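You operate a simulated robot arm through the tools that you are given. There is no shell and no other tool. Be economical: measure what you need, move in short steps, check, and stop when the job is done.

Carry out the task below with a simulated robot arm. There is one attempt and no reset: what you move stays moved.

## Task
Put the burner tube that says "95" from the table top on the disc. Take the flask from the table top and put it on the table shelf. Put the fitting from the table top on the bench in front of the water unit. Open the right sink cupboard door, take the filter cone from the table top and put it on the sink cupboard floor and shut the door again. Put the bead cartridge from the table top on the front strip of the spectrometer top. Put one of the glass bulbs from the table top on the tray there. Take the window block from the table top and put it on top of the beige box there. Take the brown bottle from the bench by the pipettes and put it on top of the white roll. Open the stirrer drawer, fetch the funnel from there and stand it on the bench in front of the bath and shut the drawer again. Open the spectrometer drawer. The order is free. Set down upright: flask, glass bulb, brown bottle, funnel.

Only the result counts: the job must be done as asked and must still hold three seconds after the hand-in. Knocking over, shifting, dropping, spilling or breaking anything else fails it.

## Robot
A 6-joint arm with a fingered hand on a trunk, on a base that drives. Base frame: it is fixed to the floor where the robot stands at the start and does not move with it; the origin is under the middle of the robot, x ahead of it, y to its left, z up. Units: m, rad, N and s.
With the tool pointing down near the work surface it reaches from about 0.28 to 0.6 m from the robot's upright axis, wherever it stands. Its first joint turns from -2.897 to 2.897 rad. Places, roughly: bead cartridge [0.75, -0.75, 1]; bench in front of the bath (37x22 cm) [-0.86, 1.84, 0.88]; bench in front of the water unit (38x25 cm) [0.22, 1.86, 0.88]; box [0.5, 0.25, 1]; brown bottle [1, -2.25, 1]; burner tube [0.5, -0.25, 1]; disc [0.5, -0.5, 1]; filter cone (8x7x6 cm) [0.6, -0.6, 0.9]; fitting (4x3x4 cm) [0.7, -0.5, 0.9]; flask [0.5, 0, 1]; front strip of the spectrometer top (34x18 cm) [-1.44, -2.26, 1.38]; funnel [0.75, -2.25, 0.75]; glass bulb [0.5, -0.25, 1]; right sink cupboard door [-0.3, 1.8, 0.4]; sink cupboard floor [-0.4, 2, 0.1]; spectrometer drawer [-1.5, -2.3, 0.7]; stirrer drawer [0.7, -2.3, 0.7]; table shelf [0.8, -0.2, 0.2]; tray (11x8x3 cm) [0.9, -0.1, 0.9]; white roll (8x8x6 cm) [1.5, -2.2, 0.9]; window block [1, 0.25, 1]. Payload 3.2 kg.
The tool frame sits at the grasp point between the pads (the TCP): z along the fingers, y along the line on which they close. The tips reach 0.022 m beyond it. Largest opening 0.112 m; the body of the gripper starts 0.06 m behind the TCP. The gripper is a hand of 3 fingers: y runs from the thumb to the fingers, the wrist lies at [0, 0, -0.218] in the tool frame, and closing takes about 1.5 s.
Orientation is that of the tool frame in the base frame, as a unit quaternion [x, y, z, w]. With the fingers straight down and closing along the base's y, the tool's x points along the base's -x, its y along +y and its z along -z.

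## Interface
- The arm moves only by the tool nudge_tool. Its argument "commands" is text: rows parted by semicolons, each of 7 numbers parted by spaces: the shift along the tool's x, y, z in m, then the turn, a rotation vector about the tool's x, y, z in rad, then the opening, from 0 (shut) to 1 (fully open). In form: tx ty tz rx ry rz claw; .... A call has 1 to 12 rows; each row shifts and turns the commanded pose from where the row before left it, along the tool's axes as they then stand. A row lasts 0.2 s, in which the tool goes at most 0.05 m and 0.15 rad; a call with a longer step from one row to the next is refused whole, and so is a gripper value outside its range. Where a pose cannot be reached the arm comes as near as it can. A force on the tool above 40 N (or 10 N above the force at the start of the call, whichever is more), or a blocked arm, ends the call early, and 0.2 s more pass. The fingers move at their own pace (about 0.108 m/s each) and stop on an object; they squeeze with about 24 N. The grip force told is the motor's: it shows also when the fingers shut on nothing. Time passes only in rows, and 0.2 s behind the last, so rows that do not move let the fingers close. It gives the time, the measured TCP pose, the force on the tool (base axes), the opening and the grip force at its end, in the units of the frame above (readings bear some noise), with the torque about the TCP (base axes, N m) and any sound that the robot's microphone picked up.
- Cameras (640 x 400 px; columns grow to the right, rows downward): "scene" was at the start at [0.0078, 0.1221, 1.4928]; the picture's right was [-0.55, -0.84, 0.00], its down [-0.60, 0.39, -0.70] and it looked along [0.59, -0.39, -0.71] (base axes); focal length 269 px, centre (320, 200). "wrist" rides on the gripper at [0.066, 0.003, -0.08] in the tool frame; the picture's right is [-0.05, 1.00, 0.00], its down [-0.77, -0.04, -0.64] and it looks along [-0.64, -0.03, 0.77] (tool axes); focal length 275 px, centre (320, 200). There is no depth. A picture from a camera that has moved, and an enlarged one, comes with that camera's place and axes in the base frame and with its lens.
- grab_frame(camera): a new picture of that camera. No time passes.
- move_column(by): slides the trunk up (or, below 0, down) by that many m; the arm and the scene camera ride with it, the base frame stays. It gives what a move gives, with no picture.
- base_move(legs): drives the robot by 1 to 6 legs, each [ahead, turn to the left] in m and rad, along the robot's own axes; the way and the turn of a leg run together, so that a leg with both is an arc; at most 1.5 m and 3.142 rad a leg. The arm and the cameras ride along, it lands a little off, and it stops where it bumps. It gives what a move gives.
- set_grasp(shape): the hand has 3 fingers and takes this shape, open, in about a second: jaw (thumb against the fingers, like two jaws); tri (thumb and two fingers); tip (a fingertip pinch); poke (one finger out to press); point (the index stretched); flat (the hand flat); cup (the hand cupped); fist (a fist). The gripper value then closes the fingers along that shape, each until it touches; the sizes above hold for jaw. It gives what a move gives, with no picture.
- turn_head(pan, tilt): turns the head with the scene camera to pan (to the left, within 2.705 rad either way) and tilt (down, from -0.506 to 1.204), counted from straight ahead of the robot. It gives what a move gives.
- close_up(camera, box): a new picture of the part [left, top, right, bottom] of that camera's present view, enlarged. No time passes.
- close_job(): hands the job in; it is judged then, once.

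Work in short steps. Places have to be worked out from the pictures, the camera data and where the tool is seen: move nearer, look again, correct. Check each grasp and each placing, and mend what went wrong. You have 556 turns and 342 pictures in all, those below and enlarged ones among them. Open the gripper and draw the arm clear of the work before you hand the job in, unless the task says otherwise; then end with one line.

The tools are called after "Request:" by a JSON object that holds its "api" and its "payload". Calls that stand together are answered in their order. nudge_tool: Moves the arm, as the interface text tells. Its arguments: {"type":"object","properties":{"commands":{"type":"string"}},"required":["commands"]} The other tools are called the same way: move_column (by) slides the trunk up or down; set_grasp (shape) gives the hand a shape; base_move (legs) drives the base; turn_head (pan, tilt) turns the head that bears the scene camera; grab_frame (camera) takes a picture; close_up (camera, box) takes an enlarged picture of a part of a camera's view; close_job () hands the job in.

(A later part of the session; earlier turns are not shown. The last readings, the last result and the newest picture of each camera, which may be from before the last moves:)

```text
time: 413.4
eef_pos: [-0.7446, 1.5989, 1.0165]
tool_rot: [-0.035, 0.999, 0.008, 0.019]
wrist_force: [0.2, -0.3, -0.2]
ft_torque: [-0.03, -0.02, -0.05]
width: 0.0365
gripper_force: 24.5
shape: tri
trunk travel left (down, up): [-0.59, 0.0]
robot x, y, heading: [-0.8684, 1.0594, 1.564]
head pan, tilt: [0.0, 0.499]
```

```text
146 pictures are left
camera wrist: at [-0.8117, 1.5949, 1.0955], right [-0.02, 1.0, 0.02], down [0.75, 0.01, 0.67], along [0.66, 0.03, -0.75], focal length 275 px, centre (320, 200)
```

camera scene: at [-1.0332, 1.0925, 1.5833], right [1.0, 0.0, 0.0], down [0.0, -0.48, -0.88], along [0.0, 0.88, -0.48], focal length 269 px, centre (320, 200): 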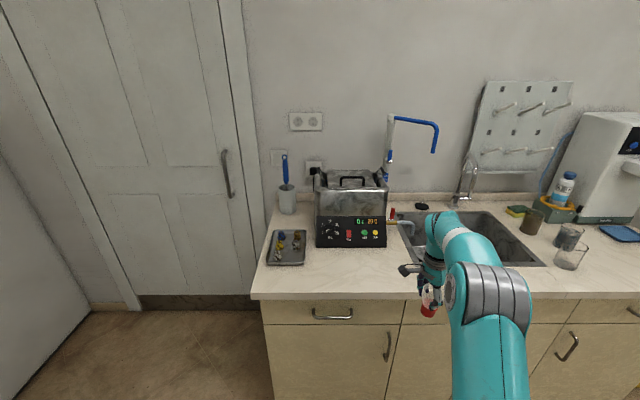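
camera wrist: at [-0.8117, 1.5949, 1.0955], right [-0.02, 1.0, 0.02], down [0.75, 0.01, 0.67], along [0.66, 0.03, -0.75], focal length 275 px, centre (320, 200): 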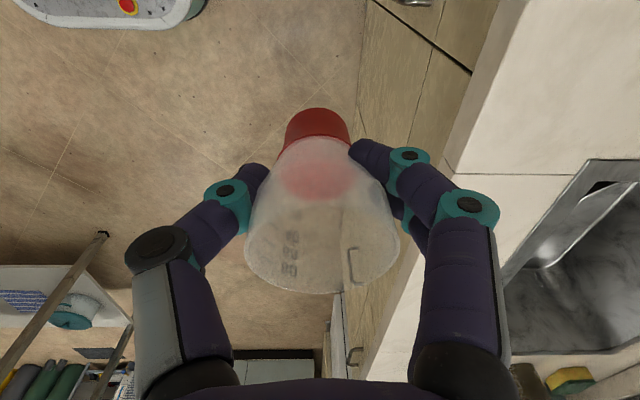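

The bath front is at y ≈ 1.95 and the bench edge at 1.71; a tray stands left at x ≈ -1.17. I aim for (-0.86,1.82): drive 0.22 m ahead, then shift left.

Request:
{"api": "base_move", "payload": {"legs": [[0.22, 0]]}}

Request:
{"api": "nudge_tool", "payload": {"commands": "0.03 0 0 0 0 0 0.1;0.03 0 0 0 0 0 0.1;0.03 0 0 0 0 0 0.1;0.02 0 0 0 0 0 0.1;0 0 0 0 0 0 0.1"}}

Request:
{"api": "grab_frame", "payload": {"camera": "scene"}}

Request:
{"api": "grab_frame", "payload": {"camera": "wrist"}}

```text
time: 415.1
eef_pos: [-0.7445, 1.8203, 1.0159]
tool_rot: [-0.037, 0.999, 0.009, 0.019]
wrist_force: [1.0, 0.0, -1.4]
ft_torque: [0.01, 0.01, -0.02]
width: 0.0366
gripper_force: 24.4
shape: tri
trunk travel left (down, up): [-0.59, 0.0]
robot x, y, heading: [-0.8668, 1.2811, 1.57]
head pan, tilt: [0.0, 0.499]
```

```text
time: 416.3
eef_pos: [-0.8556, 1.8108, 1.0113]
tool_rot: [-0.036, 0.999, 0.008, 0.019]
wrist_force: [-0.3, -0.3, -0.8]
ft_torque: [0.03, 0.02, 0.0]
width: 0.0365
gripper_force: 23.7
shape: tri
trunk travel left (down, up): [-0.59, 0.0]
robot x, y, heading: [-0.8657, 1.2789, 1.571]
head pan, tilt: [0.0, 0.499]
```

```text
145 pictures are left
camera scene: at [-1.0331, 1.3133, 1.5833], right [1.0, 0.0, 0.0], down [0.0, -0.48, -0.88], along [0.0, 0.88, -0.48], focal length 269 px, centre (320, 200)
```

scene: 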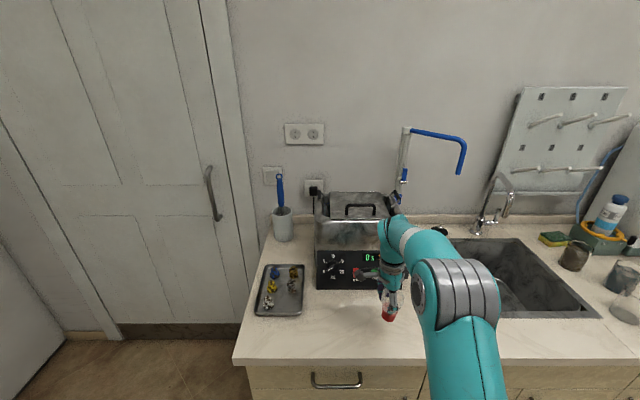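

```text
144 pictures are left
camera wrist: at [-0.924, 1.8072, 1.0904], right [-0.03, 1.0, 0.02], down [0.75, 0.01, 0.66], along [0.66, 0.03, -0.75], focal length 275 px, centre (320, 200)
```

wrist: 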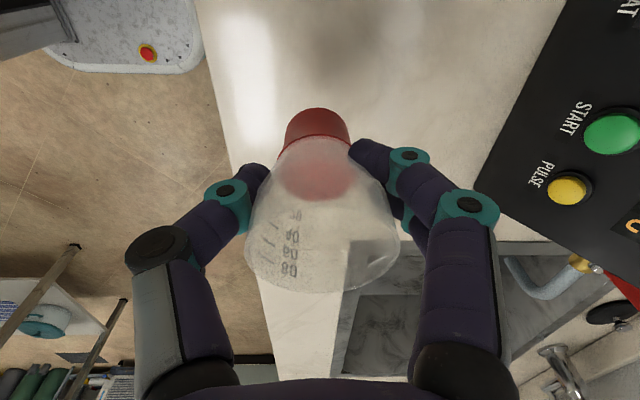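

Over the free bench spot. I descend 4 cm, then creep to contact.

Request:
{"api": "nudge_tool", "payload": {"commands": "0 -0.002 0.02 0 0 0 0.1;0 0 0.02 0 0 0 0.1;0 0 0.005 0 0 0 0.1;0 0 0 0 0 0 0.1"}}

Request:
{"api": "close_up", "payload": {"camera": "scene", "box": [330, 250, 450, 350]}}

```text
time: 417.3
eef_pos: [-0.8542, 1.8108, 0.9651]
tool_rot: [-0.036, 0.999, 0.008, 0.019]
wrist_force: [0.6, -0.3, -1.0]
ft_torque: [0.01, 0.0, -0.02]
width: 0.0361
gripper_force: 24.4
shape: tri
trunk travel left (down, up): [-0.59, 0.0]
robot x, y, heading: [-0.8662, 1.2811, 1.57]
head pan, tilt: [0.0, 0.499]
```

```text
4.00 times, centred on (390, 300) of scene
camera zoom: at [-1.0332, 1.3133, 1.5833], right [1.0, 0.0, 0.0], down [0.0, -0.48, -0.88], along [0.0, 0.88, -0.48], focal length 1075 px, centre (40, -200)
```

zoom: 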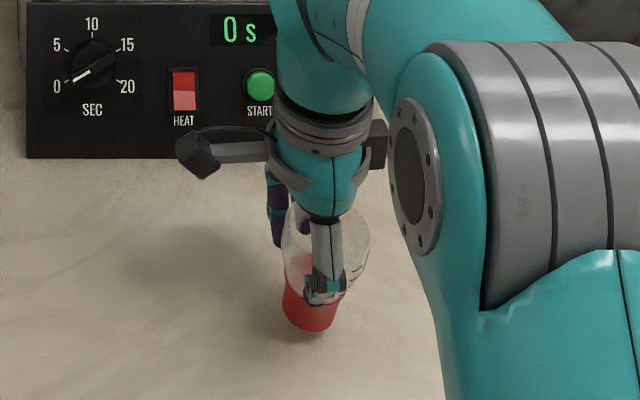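

Request:
{"api": "nudge_tool", "payload": {"commands": "0 0 0.003 0 0 0 0.1;0 0 0.003 0 0 0 0.1;0 0 0 0 0 0 0.1"}}

Request:
{"api": "nudge_tool", "payload": {"commands": "0 0 0.002 0 0 0 0.1;0 0 0.002 0 0 0 0.1;0 0 0 0 0 0 0.1"}}

Request:
{"api": "nudge_tool", "payload": {"commands": "0 0 0.002 0 0 0 0.1;0 0 0.002 0 0 0 0.1;0 0 0 0 0 0 0.1"}}

```text
time: 418.1
eef_pos: [-0.8535, 1.8108, 0.9609]
tool_rot: [-0.038, 0.999, 0.008, 0.02]
wrist_force: [0.3, 0.3, -1.3]
ft_torque: [-0.02, 0.01, 0.02]
width: 0.0364
gripper_force: 24.1
shape: tri
trunk travel left (down, up): [-0.59, 0.0]
robot x, y, heading: [-0.8645, 1.2835, 1.569]
head pan, tilt: [0.0, 0.499]
```

```text
time: 418.9
eef_pos: [-0.8536, 1.812, 0.9567]
tool_rot: [-0.038, 0.999, 0.008, 0.019]
wrist_force: [0.8, -0.2, -0.5]
ft_torque: [0.0, -0.02, 0.02]
width: 0.0362
gripper_force: 24.3
shape: tri
trunk travel left (down, up): [-0.59, 0.0]
robot x, y, heading: [-0.8687, 1.2821, 1.574]
head pan, tilt: [0.0, 0.499]
```

```text
time: 419.7
eef_pos: [-0.8528, 1.8117, 0.9525]
tool_rot: [-0.038, 0.999, 0.009, 0.02]
wrist_force: [0.2, -0.4, -0.7]
ft_torque: [-0.04, 0.03, 0.01]
width: 0.0363
gripper_force: 23.7
shape: tri
trunk travel left (down, up): [-0.59, 0.0]
robot x, y, heading: [-0.8691, 1.2794, 1.569]
head pan, tilt: [0.0, 0.499]
```

Request:
{"api": "nudge_tool", "payload": {"commands": "0 0 0.002 0 0 0 0.1;0 0 0.002 0 0 0 0.1;0 0 0 0 0 0 0.1"}}

Request:
{"api": "nudge_tool", "payload": {"commands": "0 0 0.0015 0 0 0 0.1;0 0 0.0015 0 0 0 0.1;0 0 0 0 0 0 0.1"}}

Request:
{"api": "close_up", "payload": {"camera": "scene", "box": [330, 250, 450, 350]}}

```text
time: 420.5
eef_pos: [-0.8521, 1.8125, 0.9491]
tool_rot: [-0.037, 0.999, 0.009, 0.019]
wrist_force: [-1.0, 0.1, -1.1]
ft_torque: [0.01, 0.01, 0.0]
width: 0.0362
gripper_force: 23.9
shape: tri
trunk travel left (down, up): [-0.59, 0.0]
robot x, y, heading: [-0.87, 1.2833, 1.57]
head pan, tilt: [0.0, 0.499]
```

```text
time: 421.3
eef_pos: [-0.8524, 1.8125, 0.9474]
tool_rot: [-0.038, 0.999, 0.009, 0.02]
wrist_force: [0.3, -0.6, 0.0]
ft_torque: [-0.01, 0.02, 0.01]
width: 0.0364
gripper_force: 24.0
shape: tri
trunk travel left (down, up): [-0.59, 0.0]
robot x, y, heading: [-0.8662, 1.2829, 1.574]
head pan, tilt: [0.0, 0.499]
```

```text
4.00 times, centred on (390, 300) of scene
camera zoom: at [-1.0333, 1.3132, 1.5833], right [1.0, 0.0, 0.0], down [0.0, -0.48, -0.88], along [0.0, 0.88, -0.48], focal length 1075 px, centre (40, -200)
```

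zoom: 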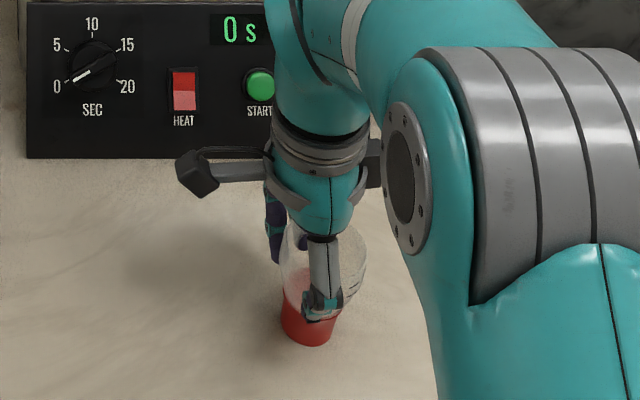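

Request:
{"api": "nudge_tool", "payload": {"commands": "0 0 0.001 0 0 0 0.1;0 0 0.001 0 0 0 0.1;0 0 0 0 0 0 0.1"}}

```text
time: 422.1
eef_pos: [-0.8528, 1.8112, 0.9444]
tool_rot: [-0.038, 0.999, 0.009, 0.02]
wrist_force: [-2.6, -0.7, 4.3]
ft_torque: [0.07, 0.01, 0.06]
width: 0.0364
gripper_force: 24.1
shape: tri
trunk travel left (down, up): [-0.59, 0.0]
robot x, y, heading: [-0.8672, 1.279, 1.57]
head pan, tilt: [0.0, 0.499]
```

Contact (≈5 N). I open slowly and rise straight up.

Request:
{"api": "nudge_tool", "payload": {"commands": "0 0 0 0 0 0 0.36;0 0 0 0 0 0 0.4;0 0 0 0 0 0 0.45;0 0 0 0 0 0 0.55;0 0 0 0 0 0 0.7;0 0 0 0 0 0 0.85;0 0 0 0 0 0 0.85;0 0 -0.03 0 0 0 0.85;0 0 -0.04 0 0 0 0.85;0 0 -0.05 0 0 0 0.85;0 0 0 0 0 0 1"}}

Request:
{"api": "close_up", "payload": {"camera": "scene", "box": [330, 250, 450, 350]}}

Request:
{"api": "grab_frame", "payload": {"camera": "wrist"}}

```text
time: 424.5
eef_pos: [-0.8571, 1.8088, 1.0631]
tool_rot: [-0.037, 0.999, 0.008, 0.02]
wrist_force: [0.0, 0.0, 0.5]
ft_torque: [-0.01, 0.02, -0.02]
width: 0.1119
gripper_force: 0.0
shape: tri
trunk travel left (down, up): [-0.59, 0.0]
robot x, y, heading: [-0.8679, 1.2838, 1.576]
head pan, tilt: [0.0, 0.499]
```

```text
4.00 times, centred on (390, 300) of scene
camera zoom: at [-1.0332, 1.3133, 1.5833], right [1.0, 0.0, 0.0], down [0.0, -0.48, -0.88], along [0.0, 0.88, -0.48], focal length 1075 px, centre (40, -200)
```

zoom: 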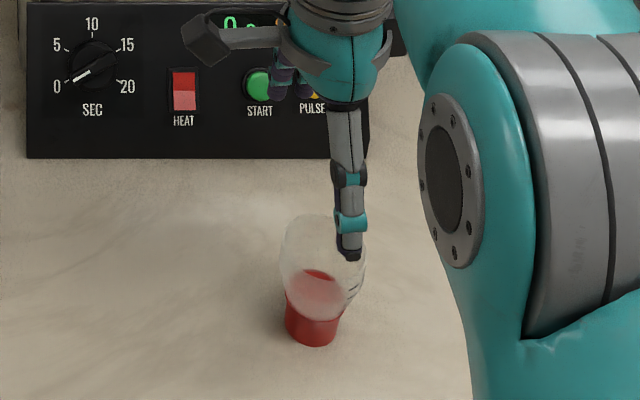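

```text
140 pictures are left
camera wrist: at [-0.9244, 1.805, 1.1417], right [-0.03, 1.0, 0.02], down [0.75, 0.01, 0.67], along [0.66, 0.03, -0.75], focal length 275 px, centre (320, 200)
```

wrist: 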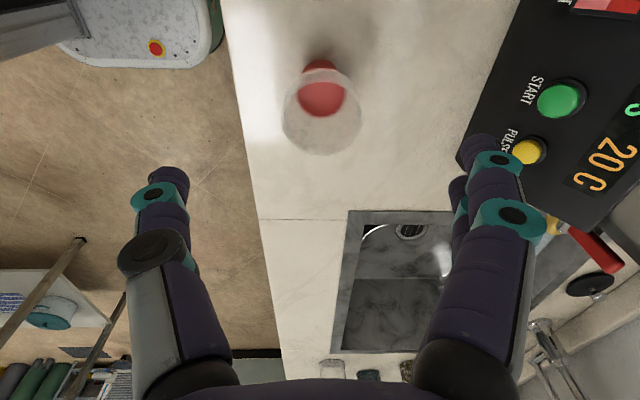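

The funnel stands upright in front of the bath. Next the sink cupboard: I back off and shift right to face the right-hand door.

Request:
{"api": "base_move", "payload": {"legs": [[-0.4, 0], [0, -1.571], [0.42, 0], [0, 1.571]]}}

Request:
{"api": "turn_head", "payload": {"pan": 0.0, "tilt": 0.7}}

Request:
{"api": "set_grasp", "payload": {"shape": "jaw"}}

Request:
{"api": "grab_frame", "payload": {"camera": "scene"}}

```text
time: 436.7
eef_pos: [-0.4134, 1.408, 1.0623]
tool_rot: [-0.018, 1.0, 0.008, 0.02]
wrist_force: [0.9, 0.4, -0.3]
ft_torque: [-0.02, -0.01, 0.01]
width: 0.1119
gripper_force: 0.0
shape: tri
trunk travel left (down, up): [-0.59, 0.0]
robot x, y, heading: [-0.4472, 0.8797, 1.53]
head pan, tilt: [0.0, 0.499]
```

```text
time: 437.4
eef_pos: [-0.4137, 1.4097, 1.0631]
tool_rot: [-0.017, 1.0, 0.008, 0.02]
wrist_force: [0.1, -0.9, 0.4]
ft_torque: [0.01, 0.02, -0.01]
width: 0.1119
gripper_force: 0.1
shape: tri
trunk travel left (down, up): [-0.59, 0.0]
robot x, y, heading: [-0.4474, 0.8826, 1.533]
head pan, tilt: [0.0, 0.7]
```

```text
time: 438.3
eef_pos: [-0.4136, 1.4077, 1.0621]
tool_rot: [-0.017, 1.0, 0.008, 0.02]
wrist_force: [-0.3, 0.1, -0.2]
ft_torque: [0.01, -0.02, -0.02]
width: 0.112
gripper_force: 0.0
shape: jaw
trunk travel left (down, up): [-0.59, 0.0]
robot x, y, heading: [-0.4463, 0.883, 1.535]
head pan, tilt: [0.0, 0.7]
```

```text
139 pictures are left
camera scene: at [-0.6105, 0.9141, 1.5656], right [1.0, -0.04, 0.0], down [-0.03, -0.64, -0.76], along [0.03, 0.76, -0.64], focal length 269 px, centre (320, 200)
```

scene: 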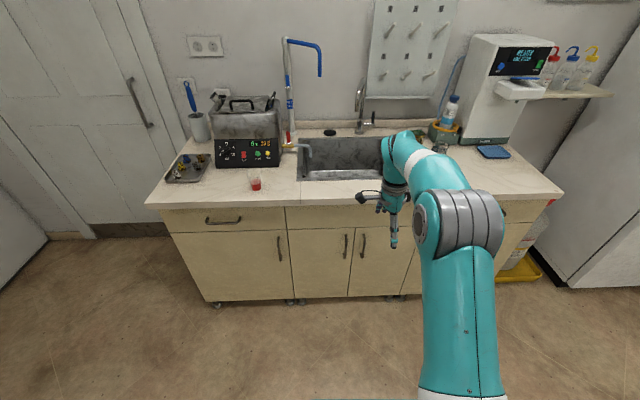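

The right door's handle is at about (-0.374,1.74,0.585), hinge at x ≈ -0.13. I bring the hand to horizontal, closing sideways: first yaw, then pitch.

Request:
{"api": "nudge_tool", "payload": {"commands": "0 0 0 0 0 -0.143 1;0 0 0 0 0 -0.143 1;0 0 0 0 0 -0.143 1;0 0 0 0 0 -0.143 1;0 0 0 0 0 -0.143 1;0 0 0 0 0 -0.143 1;0 0 0 0 0 -0.143 1;0 0 0 0 0 -0.143 1;0 0 0 0 0 -0.143 1;0 0 0 0 0 -0.143 1;0 0 0 0 0 -0.12 1;0 0 0 0 0 0 1"}}

Request:
{"api": "nudge_tool", "payload": {"commands": "0 0 -0.03 0 -0.143 0 1;0 0 -0.03 0 -0.143 0 1;0 0 0 0 -0.143 0 1;0 0 0 0 -0.143 0 1;0 0 0 0 -0.143 0 1;0 0 0 0 -0.143 0 1;0 0 0 0 -0.143 0 1;0 0 0 0 -0.143 0 1;0 0 0 0 -0.143 0 1;0 0 0 0 -0.143 0 1;0 0 0 0 -0.14 0 1;0 0 0 0 0 0 1"}}

Request:
{"api": "move_column", "payload": {"by": -0.4}}

Request:
{"api": "move_column", "payload": {"by": -0.19}}

```text
time: 440.9
eef_pos: [-0.4128, 1.4075, 1.0626]
tool_rot: [0.712, -0.701, 0.008, -0.019]
wrist_force: [-1.0, -0.2, -0.2]
ft_torque: [0.01, 0.0, 0.0]
width: 0.112
gripper_force: 0.0
shape: jaw
trunk travel left (down, up): [-0.59, 0.0]
robot x, y, heading: [-0.4488, 0.8842, 1.533]
head pan, tilt: [0.0, 0.7]
```

```text
time: 443.5
eef_pos: [-0.4152, 1.4017, 1.1217]
tool_rot: [-0.509, 0.483, 0.497, 0.511]
wrist_force: [-0.5, -0.5, -0.3]
ft_torque: [0.0, -0.01, -0.01]
width: 0.1119
gripper_force: 0.1
shape: jaw
out of reach, approached as far as the arm can: row 7
trunk travel left (down, up): [-0.59, 0.0]
robot x, y, heading: [-0.4472, 0.882, 1.531]
head pan, tilt: [0.0, 0.7]
```

```text
time: 447.3
eef_pos: [-0.415, 1.4017, 0.7221]
tool_rot: [-0.509, 0.483, 0.497, 0.511]
wrist_force: [-0.5, 0.5, 0.5]
ft_torque: [0.02, 0.01, 0.01]
width: 0.1121
gripper_force: 0.0
shape: jaw
trunk travel left (down, up): [-0.19, 0.4]
robot x, y, heading: [-0.4436, 0.8791, 1.531]
head pan, tilt: [0.0, 0.7]
```

```text
time: 449.4
eef_pos: [-0.4161, 1.4027, 0.5323]
tool_rot: [-0.509, 0.483, 0.498, 0.51]
wrist_force: [-0.4, -0.1, -0.2]
ft_torque: [-0.01, 0.01, -0.03]
width: 0.112
gripper_force: 0.1
shape: jaw
trunk travel left (down, up): [0.0, 0.59]
robot x, y, heading: [-0.444, 0.8799, 1.529]
head pan, tilt: [0.0, 0.7]
```

Request:
{"api": "grab_frame", "payload": {"camera": "wrist"}}

Request:
{"api": "turn_head", "payload": {"pan": 0.0, "tilt": 0.5}}

Request:
{"api": "grab_frame", "payload": {"camera": "scene"}}

```text
138 pictures are left
camera wrist: at [-0.4141, 1.3228, 0.4654], right [-1.0, -0.01, 0.01], down [0.01, -0.65, 0.76], along [-0.01, 0.76, 0.65], focal length 275 px, centre (320, 200)
```

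wrist: 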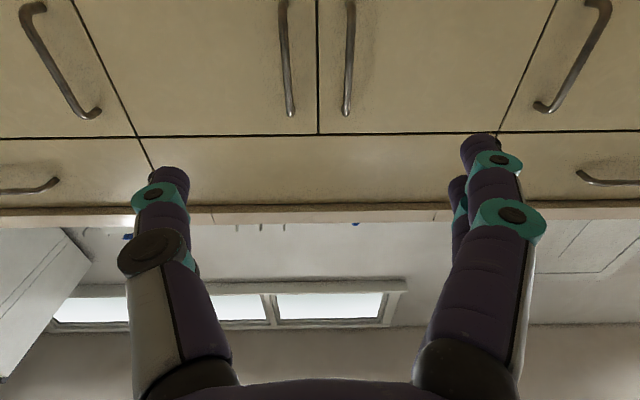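

```text
time: 450.1
eef_pos: [-0.4151, 1.4023, 0.5321]
tool_rot: [-0.509, 0.482, 0.497, 0.51]
wrist_force: [0.0, -0.6, -0.5]
ft_torque: [0.0, -0.02, -0.01]
width: 0.1121
gripper_force: 0.0
shape: jaw
trunk travel left (down, up): [0.0, 0.59]
robot x, y, heading: [-0.4485, 0.8804, 1.532]
head pan, tilt: [0.0, 0.499]
```

```text
137 pictures are left
camera scene: at [-0.6102, 0.9201, 0.9933], right [1.0, -0.04, 0.0], down [-0.02, -0.48, -0.88], along [0.03, 0.88, -0.48], focal length 269 px, centre (320, 200)
```

scene: 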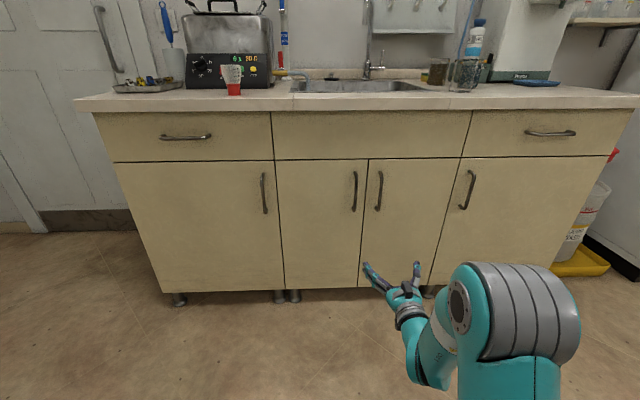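

Right door handle: x ≈ -0.372, z 0.50–0.65. I drive 0.2 m closer, align and approach the bar.

Request:
{"api": "base_move", "payload": {"legs": [[0.2, 0]]}}

Request:
{"api": "nudge_tool", "payload": {"commands": "-0.02 -0.018 0.02 0 0 0 0.6;-0.02 -0.018 0.03 0 0 0 0.6;0 0 0.03 0 0 0 0.6;0 0 0 0 0 0 0.6"}}

Request:
{"api": "grab_frame", "payload": {"camera": "wrist"}}

Request:
{"api": "grab_frame", "payload": {"camera": "scene"}}

```text
time: 451.8
eef_pos: [-0.408, 1.6039, 0.5322]
tool_rot: [-0.509, 0.483, 0.497, 0.511]
wrist_force: [0.2, -0.9, 0.2]
ft_torque: [-0.02, -0.01, 0.0]
width: 0.112
gripper_force: 0.0
shape: jaw
trunk travel left (down, up): [0.0, 0.59]
robot x, y, heading: [-0.4395, 1.0841, 1.534]
head pan, tilt: [0.0, 0.499]
```

```text
time: 452.8
eef_pos: [-0.3748, 1.6853, 0.5755]
tool_rot: [0.51, -0.482, -0.498, -0.509]
wrist_force: [-0.1, -0.2, -0.8]
ft_torque: [0.02, 0.0, 0.0]
width: 0.0677
gripper_force: 0.0
shape: jaw
trunk travel left (down, up): [0.0, 0.59]
robot x, y, heading: [-0.4394, 1.0834, 1.531]
head pan, tilt: [0.0, 0.499]
```

```text
136 pictures are left
camera wrist: at [-0.3729, 1.6048, 0.5086], right [-1.0, -0.01, 0.01], down [0.02, -0.65, 0.76], along [-0.01, 0.76, 0.65], focal length 275 px, centre (320, 200)
```

wrist: 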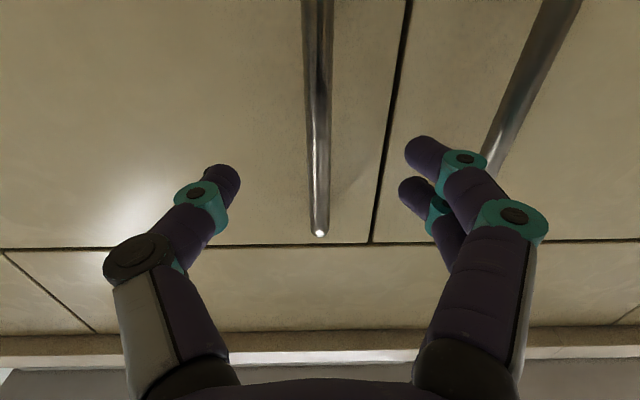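

```text
135 pictures are left
camera scene: at [-0.6025, 1.1217, 0.9933], right [1.0, -0.04, 0.0], down [-0.02, -0.48, -0.88], along [0.03, 0.88, -0.48], focal length 269 px, centre (320, 200)
```

scene: 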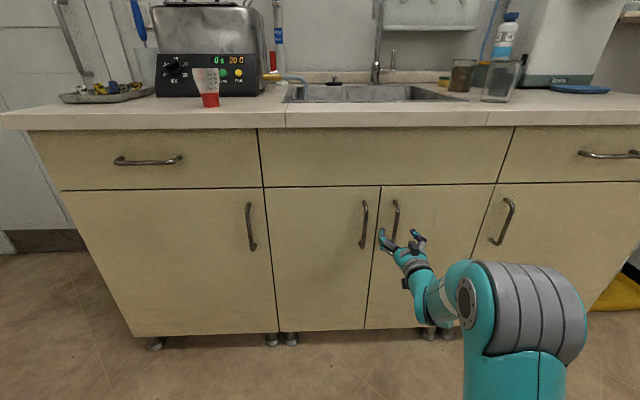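

Aligned with the bar. I go 5.3 cm forward and close behind it.

Request:
{"api": "nudge_tool", "payload": {"commands": "0 0 0.025 0 0 0 0.6;0 0 0.028 0 0 0 0.6;0 0 0 0 0 0 0.3;0 0 0 0 0 0 0;0 0 0 0 0 0 0;0 0 0 0 0 0 0;0 0 0 0 0 0 0"}}

Request:
{"api": "grab_frame", "payload": {"camera": "wrist"}}

```text
time: 453.5
eef_pos: [-0.3825, 1.7362, 0.5745]
tool_rot: [0.514, -0.478, -0.499, -0.509]
wrist_force: [-22.7, -22.7, 2.4]
ft_torque: [-0.05, 0.22, 1.32]
width: 0.0322
gripper_force: 24.1
shape: jaw
trunk travel left (down, up): [0.0, 0.59]
robot x, y, heading: [-0.4395, 1.0821, 1.538]
head pan, tilt: [0.0, 0.499]
stopped in row 3: the force on the tool passed its limit at 42 N (the readings are from after the stop); the commanded pose is now the measured one
```

```text
134 pictures are left
camera wrist: at [-0.3802, 1.6559, 0.5086], right [-1.0, -0.03, 0.0], down [0.02, -0.65, 0.76], along [-0.02, 0.76, 0.65], focal length 275 px, centre (320, 200)
```

wrist: 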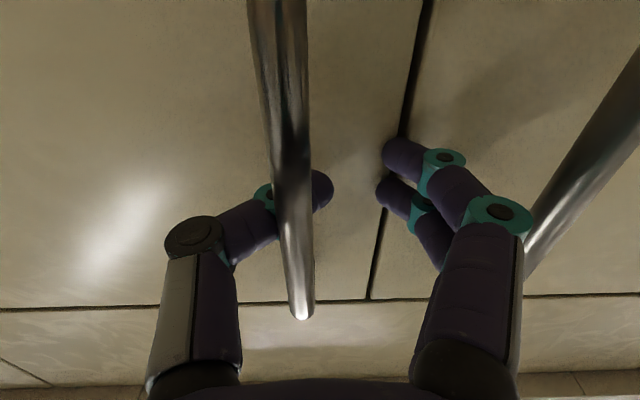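

The thumb is behind the bar but the hand presses on the door. I back off 8 mm and finish closing.

Request:
{"api": "nudge_tool", "payload": {"commands": "0 0 -0.008 0 0 0 0.2;0 -0.004 0 0 0 0 0.1;0 0 0 0 0 0 0;0 0 0 0 0 0 0;0 0 0 0 0 0 0"}}

Request:
{"api": "grab_frame", "payload": {"camera": "wrist"}}

```text
time: 454.7
eef_pos: [-0.3693, 1.7289, 0.5742]
tool_rot: [-0.509, 0.485, 0.497, 0.509]
wrist_force: [20.3, 2.8, -0.2]
ft_torque: [-0.01, -0.01, 0.1]
width: 0.0056
gripper_force: 23.9
shape: jaw
trunk travel left (down, up): [0.0, 0.59]
robot x, y, heading: [-0.4407, 1.0795, 1.528]
head pan, tilt: [0.0, 0.499]
```

```text
133 pictures are left
camera wrist: at [-0.3685, 1.6479, 0.5083], right [-1.0, -0.01, 0.01], down [0.02, -0.64, 0.76], along [0.0, 0.76, 0.64], focal length 275 px, centre (320, 200)
```

wrist: 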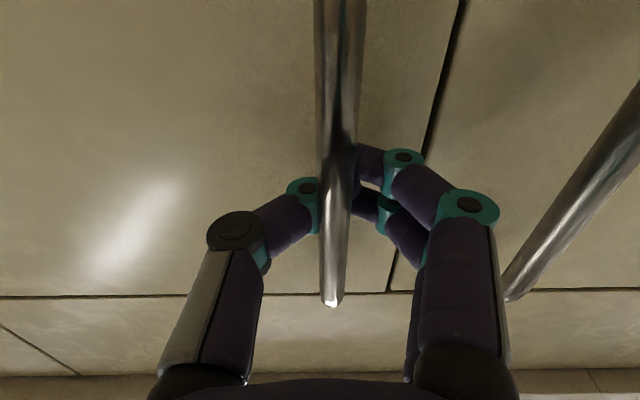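

The bar is held. I pull the door along its arc by about 45° in small rows.

Request:
{"api": "nudge_tool", "payload": {"commands": "0 -0.002 -0.03 0 0 0 0;0 -0.006 -0.0295 0 0 0 0;0 -0.0097 -0.0285 0 0 0 0;0 -0.0133 -0.027 0 0 0 0;0 -0.0167 -0.025 0 0 0 0;0 -0.0198 -0.0226 0 0 0 0;0 0 0 0 0 0 0"}}

Request:
{"api": "grab_frame", "payload": {"camera": "scene"}}

Request:
{"api": "grab_frame", "payload": {"camera": "wrist"}}

```text
time: 455.8
eef_pos: [-0.3333, 1.6104, 0.5742]
tool_rot: [-0.504, 0.489, 0.495, 0.512]
wrist_force: [28.1, 19.4, -1.1]
ft_torque: [-0.03, 0.03, 0.25]
width: 0.0044
gripper_force: 24.0
shape: jaw
trunk travel left (down, up): [0.0, 0.59]
robot x, y, heading: [-0.4366, 1.0867, 1.522]
head pan, tilt: [0.0, 0.499]
stopped in row 5: the force on the tool passed its limit at 40 N (the readings are from after the stop); the commanded pose is now the measured one
```

```text
132 pictures are left
camera scene: at [-0.6002, 1.1244, 0.9935], right [1.0, -0.05, 0.0], down [-0.02, -0.48, -0.88], along [0.04, 0.88, -0.48], focal length 269 px, centre (320, 200)
```

scene: 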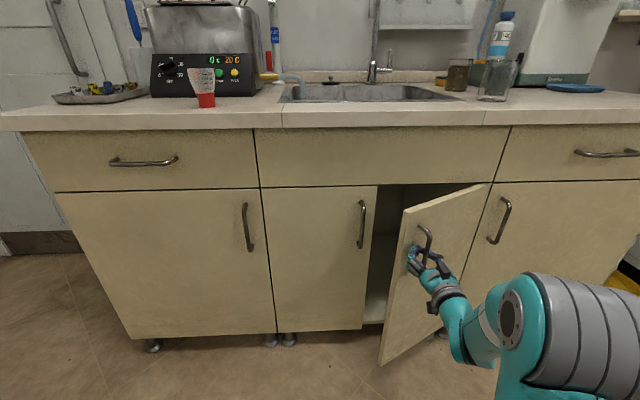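

```text
131 pictures are left
camera wrist: at [-0.3329, 1.5313, 0.5079], right [-1.0, 0.0, 0.02], down [0.01, -0.65, 0.76], along [0.01, 0.76, 0.65], focal length 275 px, centre (320, 200)
```

wrist: 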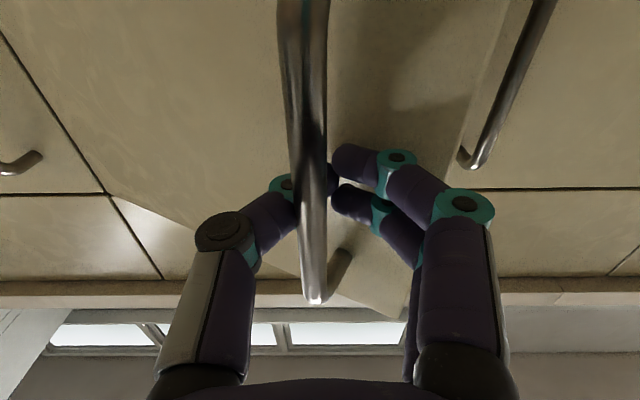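

Door is open about 32°. I release the bar, back out, and go round the door's free edge to push it open from inside.

Request:
{"api": "nudge_tool", "payload": {"commands": "0 0 0.004 0 0 0 0.15;0 0 0 0 0 0 0.3;0 0 0 0 0 0 0.45;0 0 0 0 0 0 0.45;0 0 -0.03 0 0 0 0.45;0 0 -0.04 0 0 0 0.45;0 0 -0.04 0 0 0 0.3;0 0.04 0 0 0 0 0;0 0.045 0 0 0 0 0;0 0.045 0 0 0 0 0;0 0.02 0 0 0 0 0;0 0 0 0 0 0 0"}}

Request:
{"api": "grab_frame", "payload": {"camera": "scene"}}

```text
time: 458.4
eef_pos: [-0.4486, 1.575, 0.5937]
tool_rot: [-0.508, 0.485, 0.496, 0.51]
wrist_force: [-0.2, -0.1, 0.6]
ft_torque: [0.0, 0.02, -0.01]
width: 0.0001
gripper_force: 23.9
shape: jaw
out of reach, approached as far as the arm can: row 6, 7, 8, 9, 10
trunk travel left (down, up): [0.0, 0.59]
robot x, y, heading: [-0.4403, 1.0818, 1.53]
head pan, tilt: [0.0, 0.499]
```

```text
130 pictures are left
camera scene: at [-0.6021, 1.122, 0.9933], right [1.0, -0.04, 0.0], down [-0.02, -0.48, -0.88], along [0.04, 0.88, -0.48], focal length 269 px, centre (320, 200)
```

scene: 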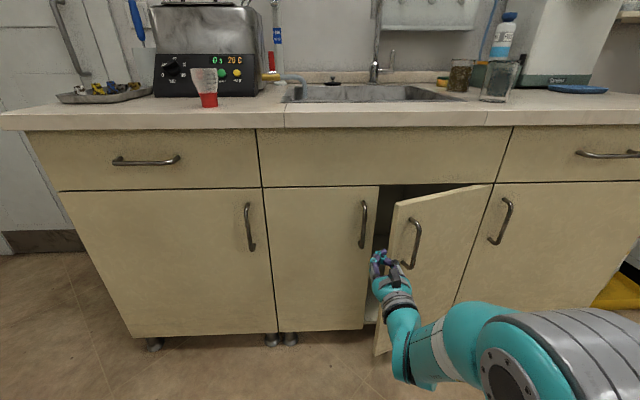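

The fingertips are just left of the door's free edge. I move a little left, 7 cm forward inside, then sweep right to push the door.

Request:
{"api": "nudge_tool", "payload": {"commands": "0 0.03 0 0 0 0 0;0 0 0.035 0 0 0 0;0 0 0.035 0 0 0 0;0 -0.035 0 0 0 0 0;0 -0.035 -0.004 0 0 0 0;0 -0.035 -0.008 0 0 0 0;0 -0.035 -0.008 0 0 0 0;0 -0.035 -0.01 0 0 0 0;0 -0.035 -0.01 0 0 0 0;0 -0.03 -0.012 0 0 0 0;0 0 0 0 0 0 0"}}

Request:
{"api": "grab_frame", "payload": {"camera": "scene"}}

```text
time: 459.8
eef_pos: [-0.3993, 1.6338, 0.5979]
tool_rot: [0.519, -0.474, -0.502, -0.504]
wrist_force: [-25.6, -9.4, -1.2]
ft_torque: [-0.04, 0.06, 0.49]
width: 0.0
gripper_force: 24.4
shape: jaw
trunk travel left (down, up): [0.0, 0.59]
robot x, y, heading: [-0.4357, 1.0836, 1.542]
head pan, tilt: [0.0, 0.499]
stopped in row 6: the force on the tool passed its limit at 52 N (the readings are from after the stop); the commanded pose is now the measured one
```

```text
129 pictures are left
camera scene: at [-0.6044, 1.1191, 0.993], right [1.0, -0.03, 0.0], down [-0.01, -0.48, -0.88], along [0.03, 0.88, -0.48], focal length 269 px, centre (320, 200)
```

scene: 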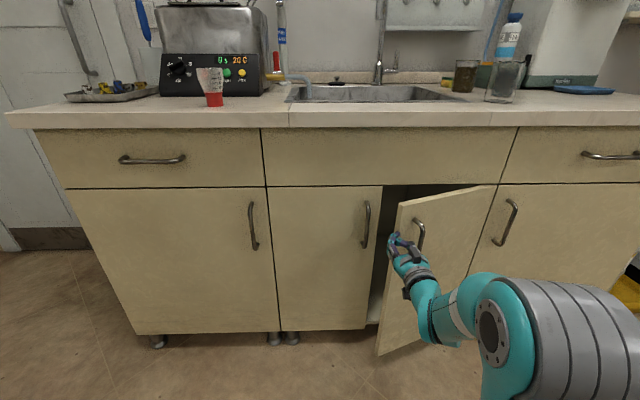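

The hand was still outside the door. Edge is at about (-0.43,1.58), so I back out, go further left, then in and sweep.

Request:
{"api": "nudge_tool", "payload": {"commands": "0 0.02 -0.03 0 0 0 0;0 0.02 -0.03 0 0 0 0;0 0.03 0 0 0 0 0;0 0.03 0 0 0 0 0;0 0.015 0 0 0 0 0;0 0 0.03 0 0 0 0;0 0 0.03 0 0 0 0;0 0 0.02 0 0 0 0;0 0 0 0 0 0 0"}}

Request:
{"api": "grab_frame", "payload": {"camera": "scene"}}

```text
time: 461.8
eef_pos: [-0.5112, 1.6538, 0.5932]
tool_rot: [0.516, -0.478, -0.501, -0.505]
wrist_force: [-0.4, -0.6, 0.0]
ft_torque: [0.0, -0.03, 0.02]
width: 0.0
gripper_force: 23.7
shape: jaw
out of reach, approached as far as the arm can: row 3
trunk travel left (down, up): [0.0, 0.59]
robot x, y, heading: [-0.4377, 1.0815, 1.542]
head pan, tilt: [0.0, 0.499]
```

```text
128 pictures are left
camera scene: at [-0.6025, 1.1207, 0.9933], right [1.0, -0.03, 0.0], down [-0.02, -0.48, -0.88], along [0.03, 0.88, -0.48], focal length 269 px, centre (320, 200)
```

scene: 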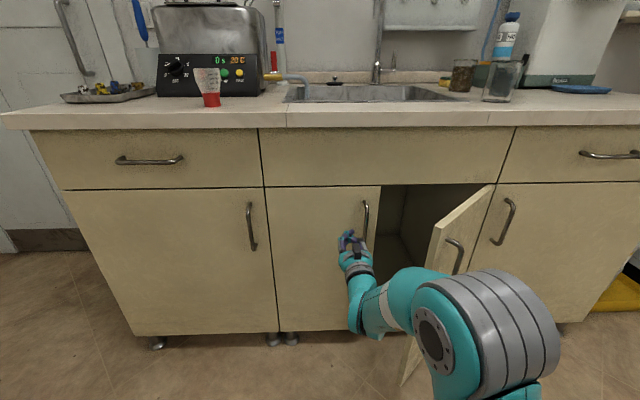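

The door swung further open. Now I sweep right inside it to push it past 90°.

Request:
{"api": "nudge_tool", "payload": {"commands": "0 -0.045 0 0 0 0 0;0 -0.045 0 0 0 0 0;0 -0.045 0 0 0 0 0;0 -0.045 -0.005 0 0 0 0;0 -0.04 -0.01 0 0 0 0;0 -0.04 -0.01 0 0 0 0;0 -0.04 -0.01 0 0 0 0;0 -0.04 -0.01 0 0 0 0;0 -0.04 -0.01 0 0 0 0;0 0 0 0 0 0 0"}}

Request:
{"api": "grab_frame", "payload": {"camera": "scene"}}

```text
time: 462.7
eef_pos: [-0.3606, 1.6556, 0.5983]
tool_rot: [0.521, -0.476, -0.502, -0.5]
wrist_force: [-0.3, -0.4, 0.3]
ft_torque: [0.01, 0.0, -0.01]
width: 0.0
gripper_force: 23.7
shape: jaw
trunk travel left (down, up): [0.0, 0.59]
robot x, y, heading: [-0.4401, 1.0818, 1.538]
head pan, tilt: [0.0, 0.499]
stopped in row 4: the force on the tool passed its limit at 103 N (the readings are from after the stop); the commanded pose is now the measured one
```

```text
127 pictures are left
camera scene: at [-0.6026, 1.1202, 0.9933], right [1.0, -0.03, 0.0], down [-0.02, -0.48, -0.88], along [0.03, 0.88, -0.48], focal length 269 px, centre (320, 200)
```

scene: 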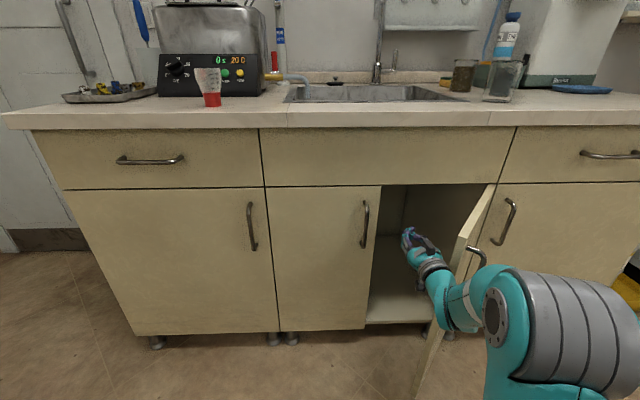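

The door is at about 80°. A few slower pushes more.

Request:
{"api": "nudge_tool", "payload": {"commands": "0 -0.02 0 0 0 0 0;0 -0.02 0 0 0 0 0;0 -0.02 0 0 0 0 0;0 -0.02 -0.005 0 0 0 0;0 -0.02 -0.005 0 0 0 0;0 -0.02 -0.005 0 0 0 0;0 -0.02 -0.005 0 0 0 0;0 -0.02 -0.005 0 0 0 0;0 -0.02 -0.005 0 0 0 0;0 -0.02 -0.005 0 0 0 0;0 0 0 0 0 0 0"}}

Request:
{"api": "grab_frame", "payload": {"camera": "scene"}}

```text
time: 465.1
eef_pos: [-0.161, 1.6307, 0.6069]
tool_rot: [0.521, -0.476, -0.501, -0.501]
wrist_force: [0.7, -0.1, 0.0]
ft_torque: [-0.01, -0.02, 0.01]
width: 0.0
gripper_force: 23.8
shape: jaw
trunk travel left (down, up): [0.0, 0.59]
robot x, y, heading: [-0.4385, 1.0857, 1.539]
head pan, tilt: [0.0, 0.499]
```

```text
126 pictures are left
camera scene: at [-0.6025, 1.1202, 0.9933], right [1.0, -0.03, 0.0], down [-0.02, -0.48, -0.88], along [0.03, 0.88, -0.48], focal length 269 px, centre (320, 200)
```

scene: 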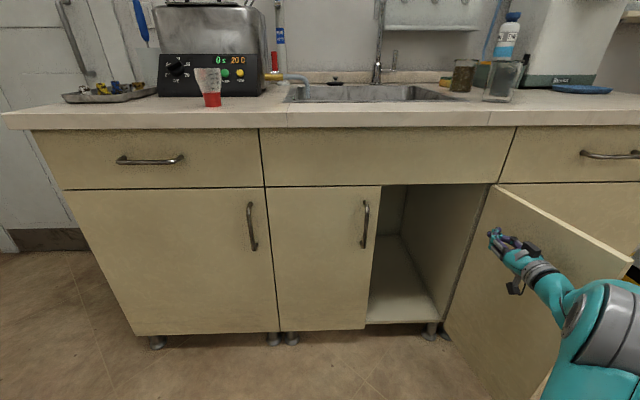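

The door is wide open and the cupboard is empty in front. I back away, raise the trunk and drive to the stirrer side to finish there (shut the drawer, bottle onto the roll).

Request:
{"api": "base_move", "payload": {"legs": [[-0.35, 0]]}}

Request:
{"api": "move_column", "payload": {"by": 0.4}}

Request:
{"api": "base_move", "payload": {"legs": [[0, 3.1], [1.0, 0], [0.95, 0], [0, 1.57], [1.3, 0], [0, -1.571]]}}

Request:
{"api": "turn_head", "payload": {"pan": 0.0, "tilt": 0.6}}

Request:
{"api": "grab_frame", "payload": {"camera": "scene"}}

```text
time: 467.4
eef_pos: [-0.1698, 1.2771, 0.6083]
tool_rot: [0.519, -0.478, -0.5, -0.503]
wrist_force: [-0.4, 0.2, 0.0]
ft_torque: [-0.03, 0.0, -0.01]
width: 0.0
gripper_force: 24.1
shape: jaw
trunk travel left (down, up): [0.0, 0.59]
robot x, y, heading: [-0.453, 0.7303, 1.539]
head pan, tilt: [0.0, 0.499]
```

```text
time: 471.2
eef_pos: [-0.17, 1.2766, 1.0064]
tool_rot: [0.519, -0.478, -0.5, -0.502]
wrist_force: [0.7, 0.0, -0.3]
ft_torque: [0.02, -0.04, -0.01]
width: 0.0
gripper_force: 23.1
shape: jaw
trunk travel left (down, up): [-0.4, 0.19]
robot x, y, heading: [-0.4486, 0.7345, 1.534]
head pan, tilt: [0.0, 0.499]
```

```text
time: 501.9
eef_pos: [0.4323, -1.8055, 1.0074]
tool_rot: [0.478, 0.519, -0.504, 0.499]
wrist_force: [0.6, -0.5, -0.1]
ft_torque: [-0.03, 0.0, 0.01]
width: 0.0002
gripper_force: 23.8
shape: jaw
trunk travel left (down, up): [-0.4, 0.19]
robot x, y, heading: [0.7175, -1.2579, -1.615]
head pan, tilt: [0.0, 0.499]
```

```text
time: 502.6
eef_pos: [0.4328, -1.8059, 1.0085]
tool_rot: [0.479, 0.518, -0.504, 0.498]
wrist_force: [0.0, 0.3, -0.8]
ft_torque: [0.0, -0.01, 0.02]
width: 0.0002
gripper_force: 23.9
shape: jaw
trunk travel left (down, up): [-0.4, 0.19]
robot x, y, heading: [0.7152, -1.2598, -1.615]
head pan, tilt: [0.0, 0.6]
```

```text
125 pictures are left
camera scene: at [0.8807, -1.2956, 1.3843], right [-1.0, 0.04, 0.0], down [0.02, 0.56, -0.83], along [-0.04, -0.82, -0.56], focal length 269 px, centre (320, 200)
```

scene: 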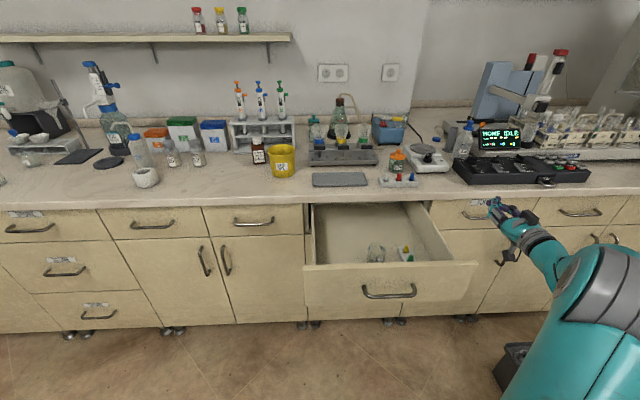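

I'll push the drawer shut with the closed hand right of its handle: back off, lower the trunk, shift over.

Request:
{"api": "base_move", "payload": {"legs": [[-0.13, 0]]}}

Request:
{"api": "move_column", "payload": {"by": -0.235}}

Request:
{"api": "nudge_tool", "payload": {"commands": "0 0.045 0 0 0 0 0;0 0.045 0 0 0 0 0;0 0.045 0 0 0 0 0;0 0.045 0 0 0 0 0;0 0.045 0 0 0 0 0;0 0.045 0 0 0 0 0;0 0.045 0 0 0 0 0;0 0.035 0 0 0 0 0;0 0 0 0 0 0 0"}}

Request:
{"api": "grab_frame", "payload": {"camera": "scene"}}

```text
time: 503.8
eef_pos: [0.44, -1.6773, 1.0066]
tool_rot: [0.479, 0.518, -0.503, 0.499]
wrist_force: [0.5, 0.6, 0.3]
ft_torque: [-0.01, -0.01, 0.0]
width: 0.0
gripper_force: 23.8
shape: jaw
trunk travel left (down, up): [-0.4, 0.19]
robot x, y, heading: [0.7223, -1.1306, -1.613]
head pan, tilt: [0.0, 0.6]
```

```text
time: 506.3
eef_pos: [0.4382, -1.6763, 0.773]
tool_rot: [0.479, 0.518, -0.503, 0.499]
wrist_force: [0.2, 1.0, 0.5]
ft_torque: [0.02, 0.03, 0.0]
width: 0.0
gripper_force: 24.0
shape: jaw
trunk travel left (down, up): [-0.165, 0.425]
robot x, y, heading: [0.7201, -1.1312, -1.615]
head pan, tilt: [0.0, 0.6]
```

```text
time: 508.3
eef_pos: [0.789, -1.6688, 0.7576]
tool_rot: [0.478, 0.519, -0.503, 0.499]
wrist_force: [-0.4, 0.3, 0.2]
ft_torque: [-0.01, 0.01, 0.0]
width: 0.0002
gripper_force: 23.6
shape: jaw
trunk travel left (down, up): [-0.165, 0.425]
robot x, y, heading: [0.7252, -1.1313, -1.62]
head pan, tilt: [0.0, 0.6]
```

```text
124 pictures are left
camera scene: at [0.8865, -1.1677, 1.1492], right [-1.0, 0.04, 0.0], down [0.02, 0.56, -0.83], along [-0.04, -0.82, -0.56], focal length 269 px, centre (320, 200)
```

scene: 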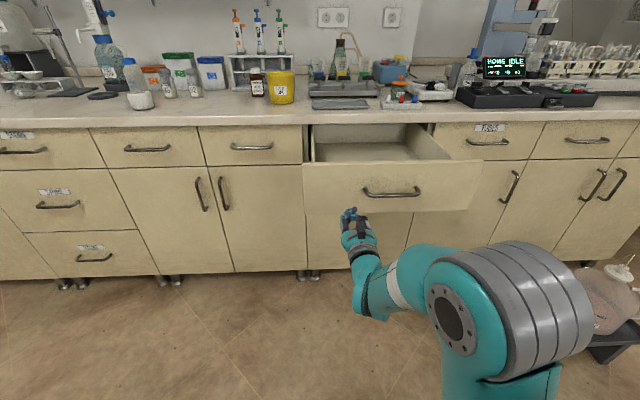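

I raise the hand 3 cm to meet the drawer front squarely and push gently with the base.

Request:
{"api": "nudge_tool", "payload": {"commands": "-0.03 0 0 0 0 0 0;0 0 0 0 0 0 0"}}

Request:
{"api": "base_move", "payload": {"legs": [[0.18, 0]]}}

Request:
{"api": "grab_frame", "payload": {"camera": "scene"}}

```text
time: 508.9
eef_pos: [0.7881, -1.669, 0.7891]
tool_rot: [0.479, 0.518, -0.504, 0.499]
wrist_force: [0.1, 2.2, 0.2]
ft_torque: [0.01, -0.01, 0.02]
width: 0.0
gripper_force: 23.9
shape: jaw
trunk travel left (down, up): [-0.165, 0.425]
robot x, y, heading: [0.7224, -1.1323, -1.615]
head pan, tilt: [0.0, 0.6]
```

```text
time: 510.4
eef_pos: [0.7787, -1.849, 0.7882]
tool_rot: [0.48, 0.517, -0.505, 0.497]
wrist_force: [-0.6, -0.2, -0.2]
ft_torque: [-0.01, 0.01, 0.03]
width: 0.0
gripper_force: 23.7
shape: jaw
trunk travel left (down, up): [-0.165, 0.425]
robot x, y, heading: [0.7134, -1.3146, -1.622]
head pan, tilt: [0.0, 0.6]
```

```text
123 pictures are left
camera scene: at [0.878, -1.3489, 1.1492], right [-1.0, 0.05, 0.0], down [0.03, 0.56, -0.83], along [-0.04, -0.82, -0.56], focal length 269 px, centre (320, 200)
```

scene: 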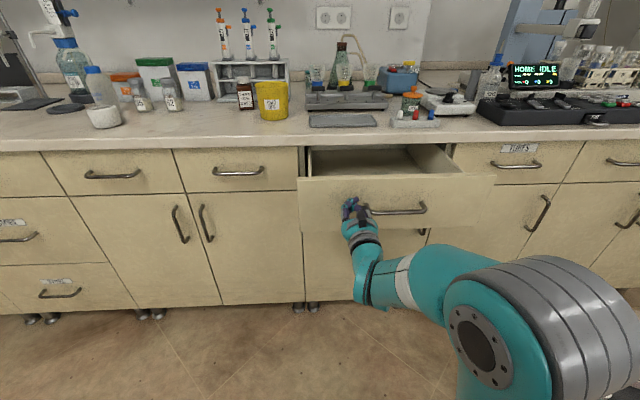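

The drawer slides in. I push the remaining ~20 cm.

Request:
{"api": "base_move", "payload": {"legs": [[0.17, 0]]}}

Request:
{"api": "nudge_tool", "payload": {"commands": "0 0 0.01 0 0 0 0;0 0 0.01 0 0 0 0;0 0 0.01 0 0 0 0;0 0 0.01 0 0 0 0;0 0 0.01 0 0 0 0;0 0 0.01 0 0 0 0;0 0 0 0 0 0 0"}}

Request:
{"api": "grab_frame", "payload": {"camera": "scene"}}

```text
time: 511.8
eef_pos: [0.7729, -2.0134, 0.7892]
tool_rot: [0.479, 0.518, -0.504, 0.498]
wrist_force: [-0.3, -0.2, -0.7]
ft_torque: [0.04, -0.02, 0.0]
width: 0.0
gripper_force: 24.2
shape: jaw
trunk travel left (down, up): [-0.165, 0.425]
robot x, y, heading: [0.7067, -1.482, -1.617]
head pan, tilt: [0.0, 0.6]
```

```text
time: 513.3
eef_pos: [0.7772, -2.0691, 0.7897]
tool_rot: [0.479, 0.518, -0.504, 0.498]
wrist_force: [0.4, 28.8, 3.7]
ft_torque: [0.0, 0.01, -0.19]
width: 0.0
gripper_force: 23.6
shape: jaw
trunk travel left (down, up): [-0.165, 0.425]
robot x, y, heading: [0.7072, -1.4759, -1.616]
head pan, tilt: [0.0, 0.6]
stopped in row 7: the force on the tool passed its limit at 43 N (the readings are from after the stop); the commanded pose is now the measured one
```

```text
122 pictures are left
camera scene: at [0.8704, -1.5089, 1.1495], right [-1.0, 0.04, 0.0], down [0.02, 0.56, -0.83], along [-0.04, -0.83, -0.56], focal length 269 px, centre (320, 200)
```

scene: 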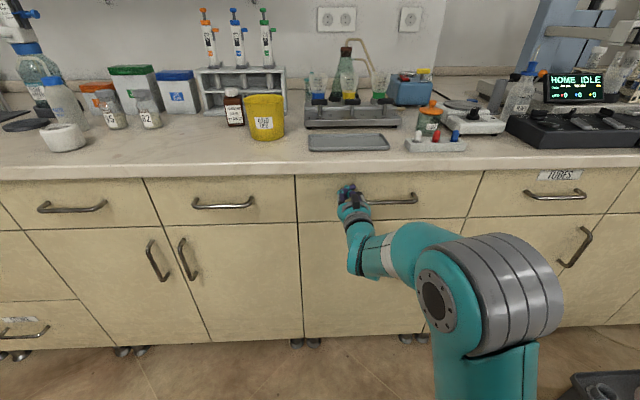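

The drawer is shut. Next the brown bottle (≈(1.09,-2.33)) and the white roll (≈(1.495,-2.19)). I back off, raise the trunk, turn the hand down and move to x ≈ 1.3.

Request:
{"api": "base_move", "payload": {"legs": [[-0.22, 0], [0, 1.61], [0.6, 0], [0, -1.565]]}}

Request:
{"api": "move_column", "payload": {"by": 0.36}}

Request:
{"api": "nudge_tool", "payload": {"commands": "0 0 0 0 0.143 0 1;0 0 0 0 0.143 0 1;0 0 0 0 0.143 0 1;0 0 0 0 0.143 0 1;0 0 0 0 0.143 0 1;0 0 0 0 0.143 0 1;0 0 0 0 0.143 0 1;0 0 0 0 0.143 0 1;0 0 0 0 0.143 0 1;0 0 0 0 0.143 0 1;0 0 0 0 0.141 0 1;0 0 0 0 0 0 1"}}

Request:
{"api": "grab_frame", "payload": {"camera": "scene"}}

```text
time: 525.6
eef_pos: [1.4237, -1.8484, 0.7877]
tool_rot: [0.459, 0.537, -0.482, 0.517]
wrist_force: [0.9, 0.0, -0.4]
ft_torque: [0.01, -0.05, 0.02]
width: 0.0001
gripper_force: 23.8
shape: jaw
trunk travel left (down, up): [-0.165, 0.425]
robot x, y, heading: [1.3091, -1.2595, -1.536]
head pan, tilt: [0.0, 0.6]
```

```text
time: 529.1
eef_pos: [1.4236, -1.8478, 1.1473]
tool_rot: [0.459, 0.538, -0.482, 0.517]
wrist_force: [0.1, 0.6, -0.6]
ft_torque: [0.03, -0.02, 0.01]
width: 0.0001
gripper_force: 24.1
shape: jaw
trunk travel left (down, up): [-0.525, 0.065]
robot x, y, heading: [1.3084, -1.2601, -1.533]
head pan, tilt: [0.0, 0.6]
```

```text
time: 531.7
eef_pos: [1.4011, -1.6673, 0.8555]
tool_rot: [0.645, 0.744, -0.081, 0.152]
wrist_force: [0.3, -0.2, 0.1]
ft_torque: [0.01, 0.0, 0.02]
width: 0.1121
gripper_force: 0.1
shape: jaw
out of reach, approached as far as the arm can: row 4, 5, 6, 7, 8, 9, 10, 11
trunk travel left (down, up): [-0.525, 0.065]
robot x, y, heading: [1.3042, -1.2596, -1.539]
head pan, tilt: [0.0, 0.6]
```

```text
121 pictures are left
camera scene: at [1.4723, -1.2824, 1.5092], right [-1.0, -0.04, 0.0], down [-0.02, 0.56, -0.82], along [0.03, -0.82, -0.57], focal length 269 px, centre (320, 200)
```

scene: 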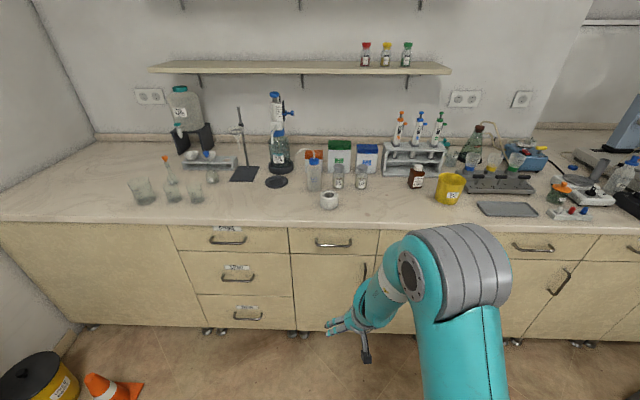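

The hand ended low and still tilted 20°. I raise it 25 cm and finish the pitch.

Request:
{"api": "nudge_tool", "payload": {"commands": "-0.014 0 -0.039 0 0 0 1;-0.014 0 -0.039 0 0 0 1;-0.014 0 -0.039 0 0 0 1;-0.014 0 -0.039 0 0 0 1;-0.014 0 -0.039 0 0 0 1;-0.014 0 -0.039 0 0 0 1;0 0 0 0 0.115 0 1;0 0 0 0 0.115 0 1;0 0 0 0 0.115 0 1;0 0 0 0 0 0 1"}}

Request:
{"api": "close_up", "payload": {"camera": "scene", "box": [280, 110, 480, 235]}}

```text
time: 533.9
eef_pos: [1.3862, -1.696, 1.1103]
tool_rot: [0.658, 0.751, 0.04, -0.041]
wrist_force: [0.1, 0.0, -0.1]
ft_torque: [-0.02, 0.01, -0.02]
width: 0.112
gripper_force: 0.0
shape: jaw
out of reach, approached as far as the arm can: row 1
trunk travel left (down, up): [-0.525, 0.065]
robot x, y, heading: [1.3047, -1.2615, -1.533]
head pan, tilt: [0.0, 0.6]
```

```text
3.20 times, centred on (380, 172) of scene
camera zoom: at [1.4724, -1.2822, 1.5092], right [-1.0, -0.04, 0.0], down [-0.02, 0.56, -0.83], along [0.03, -0.82, -0.56], focal length 860 px, centre (128, 288)
```

zoom: 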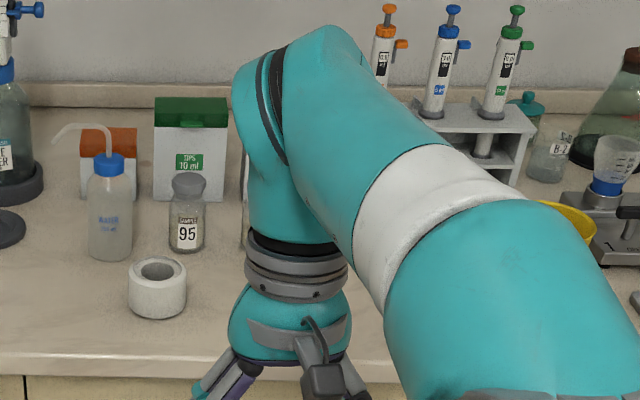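

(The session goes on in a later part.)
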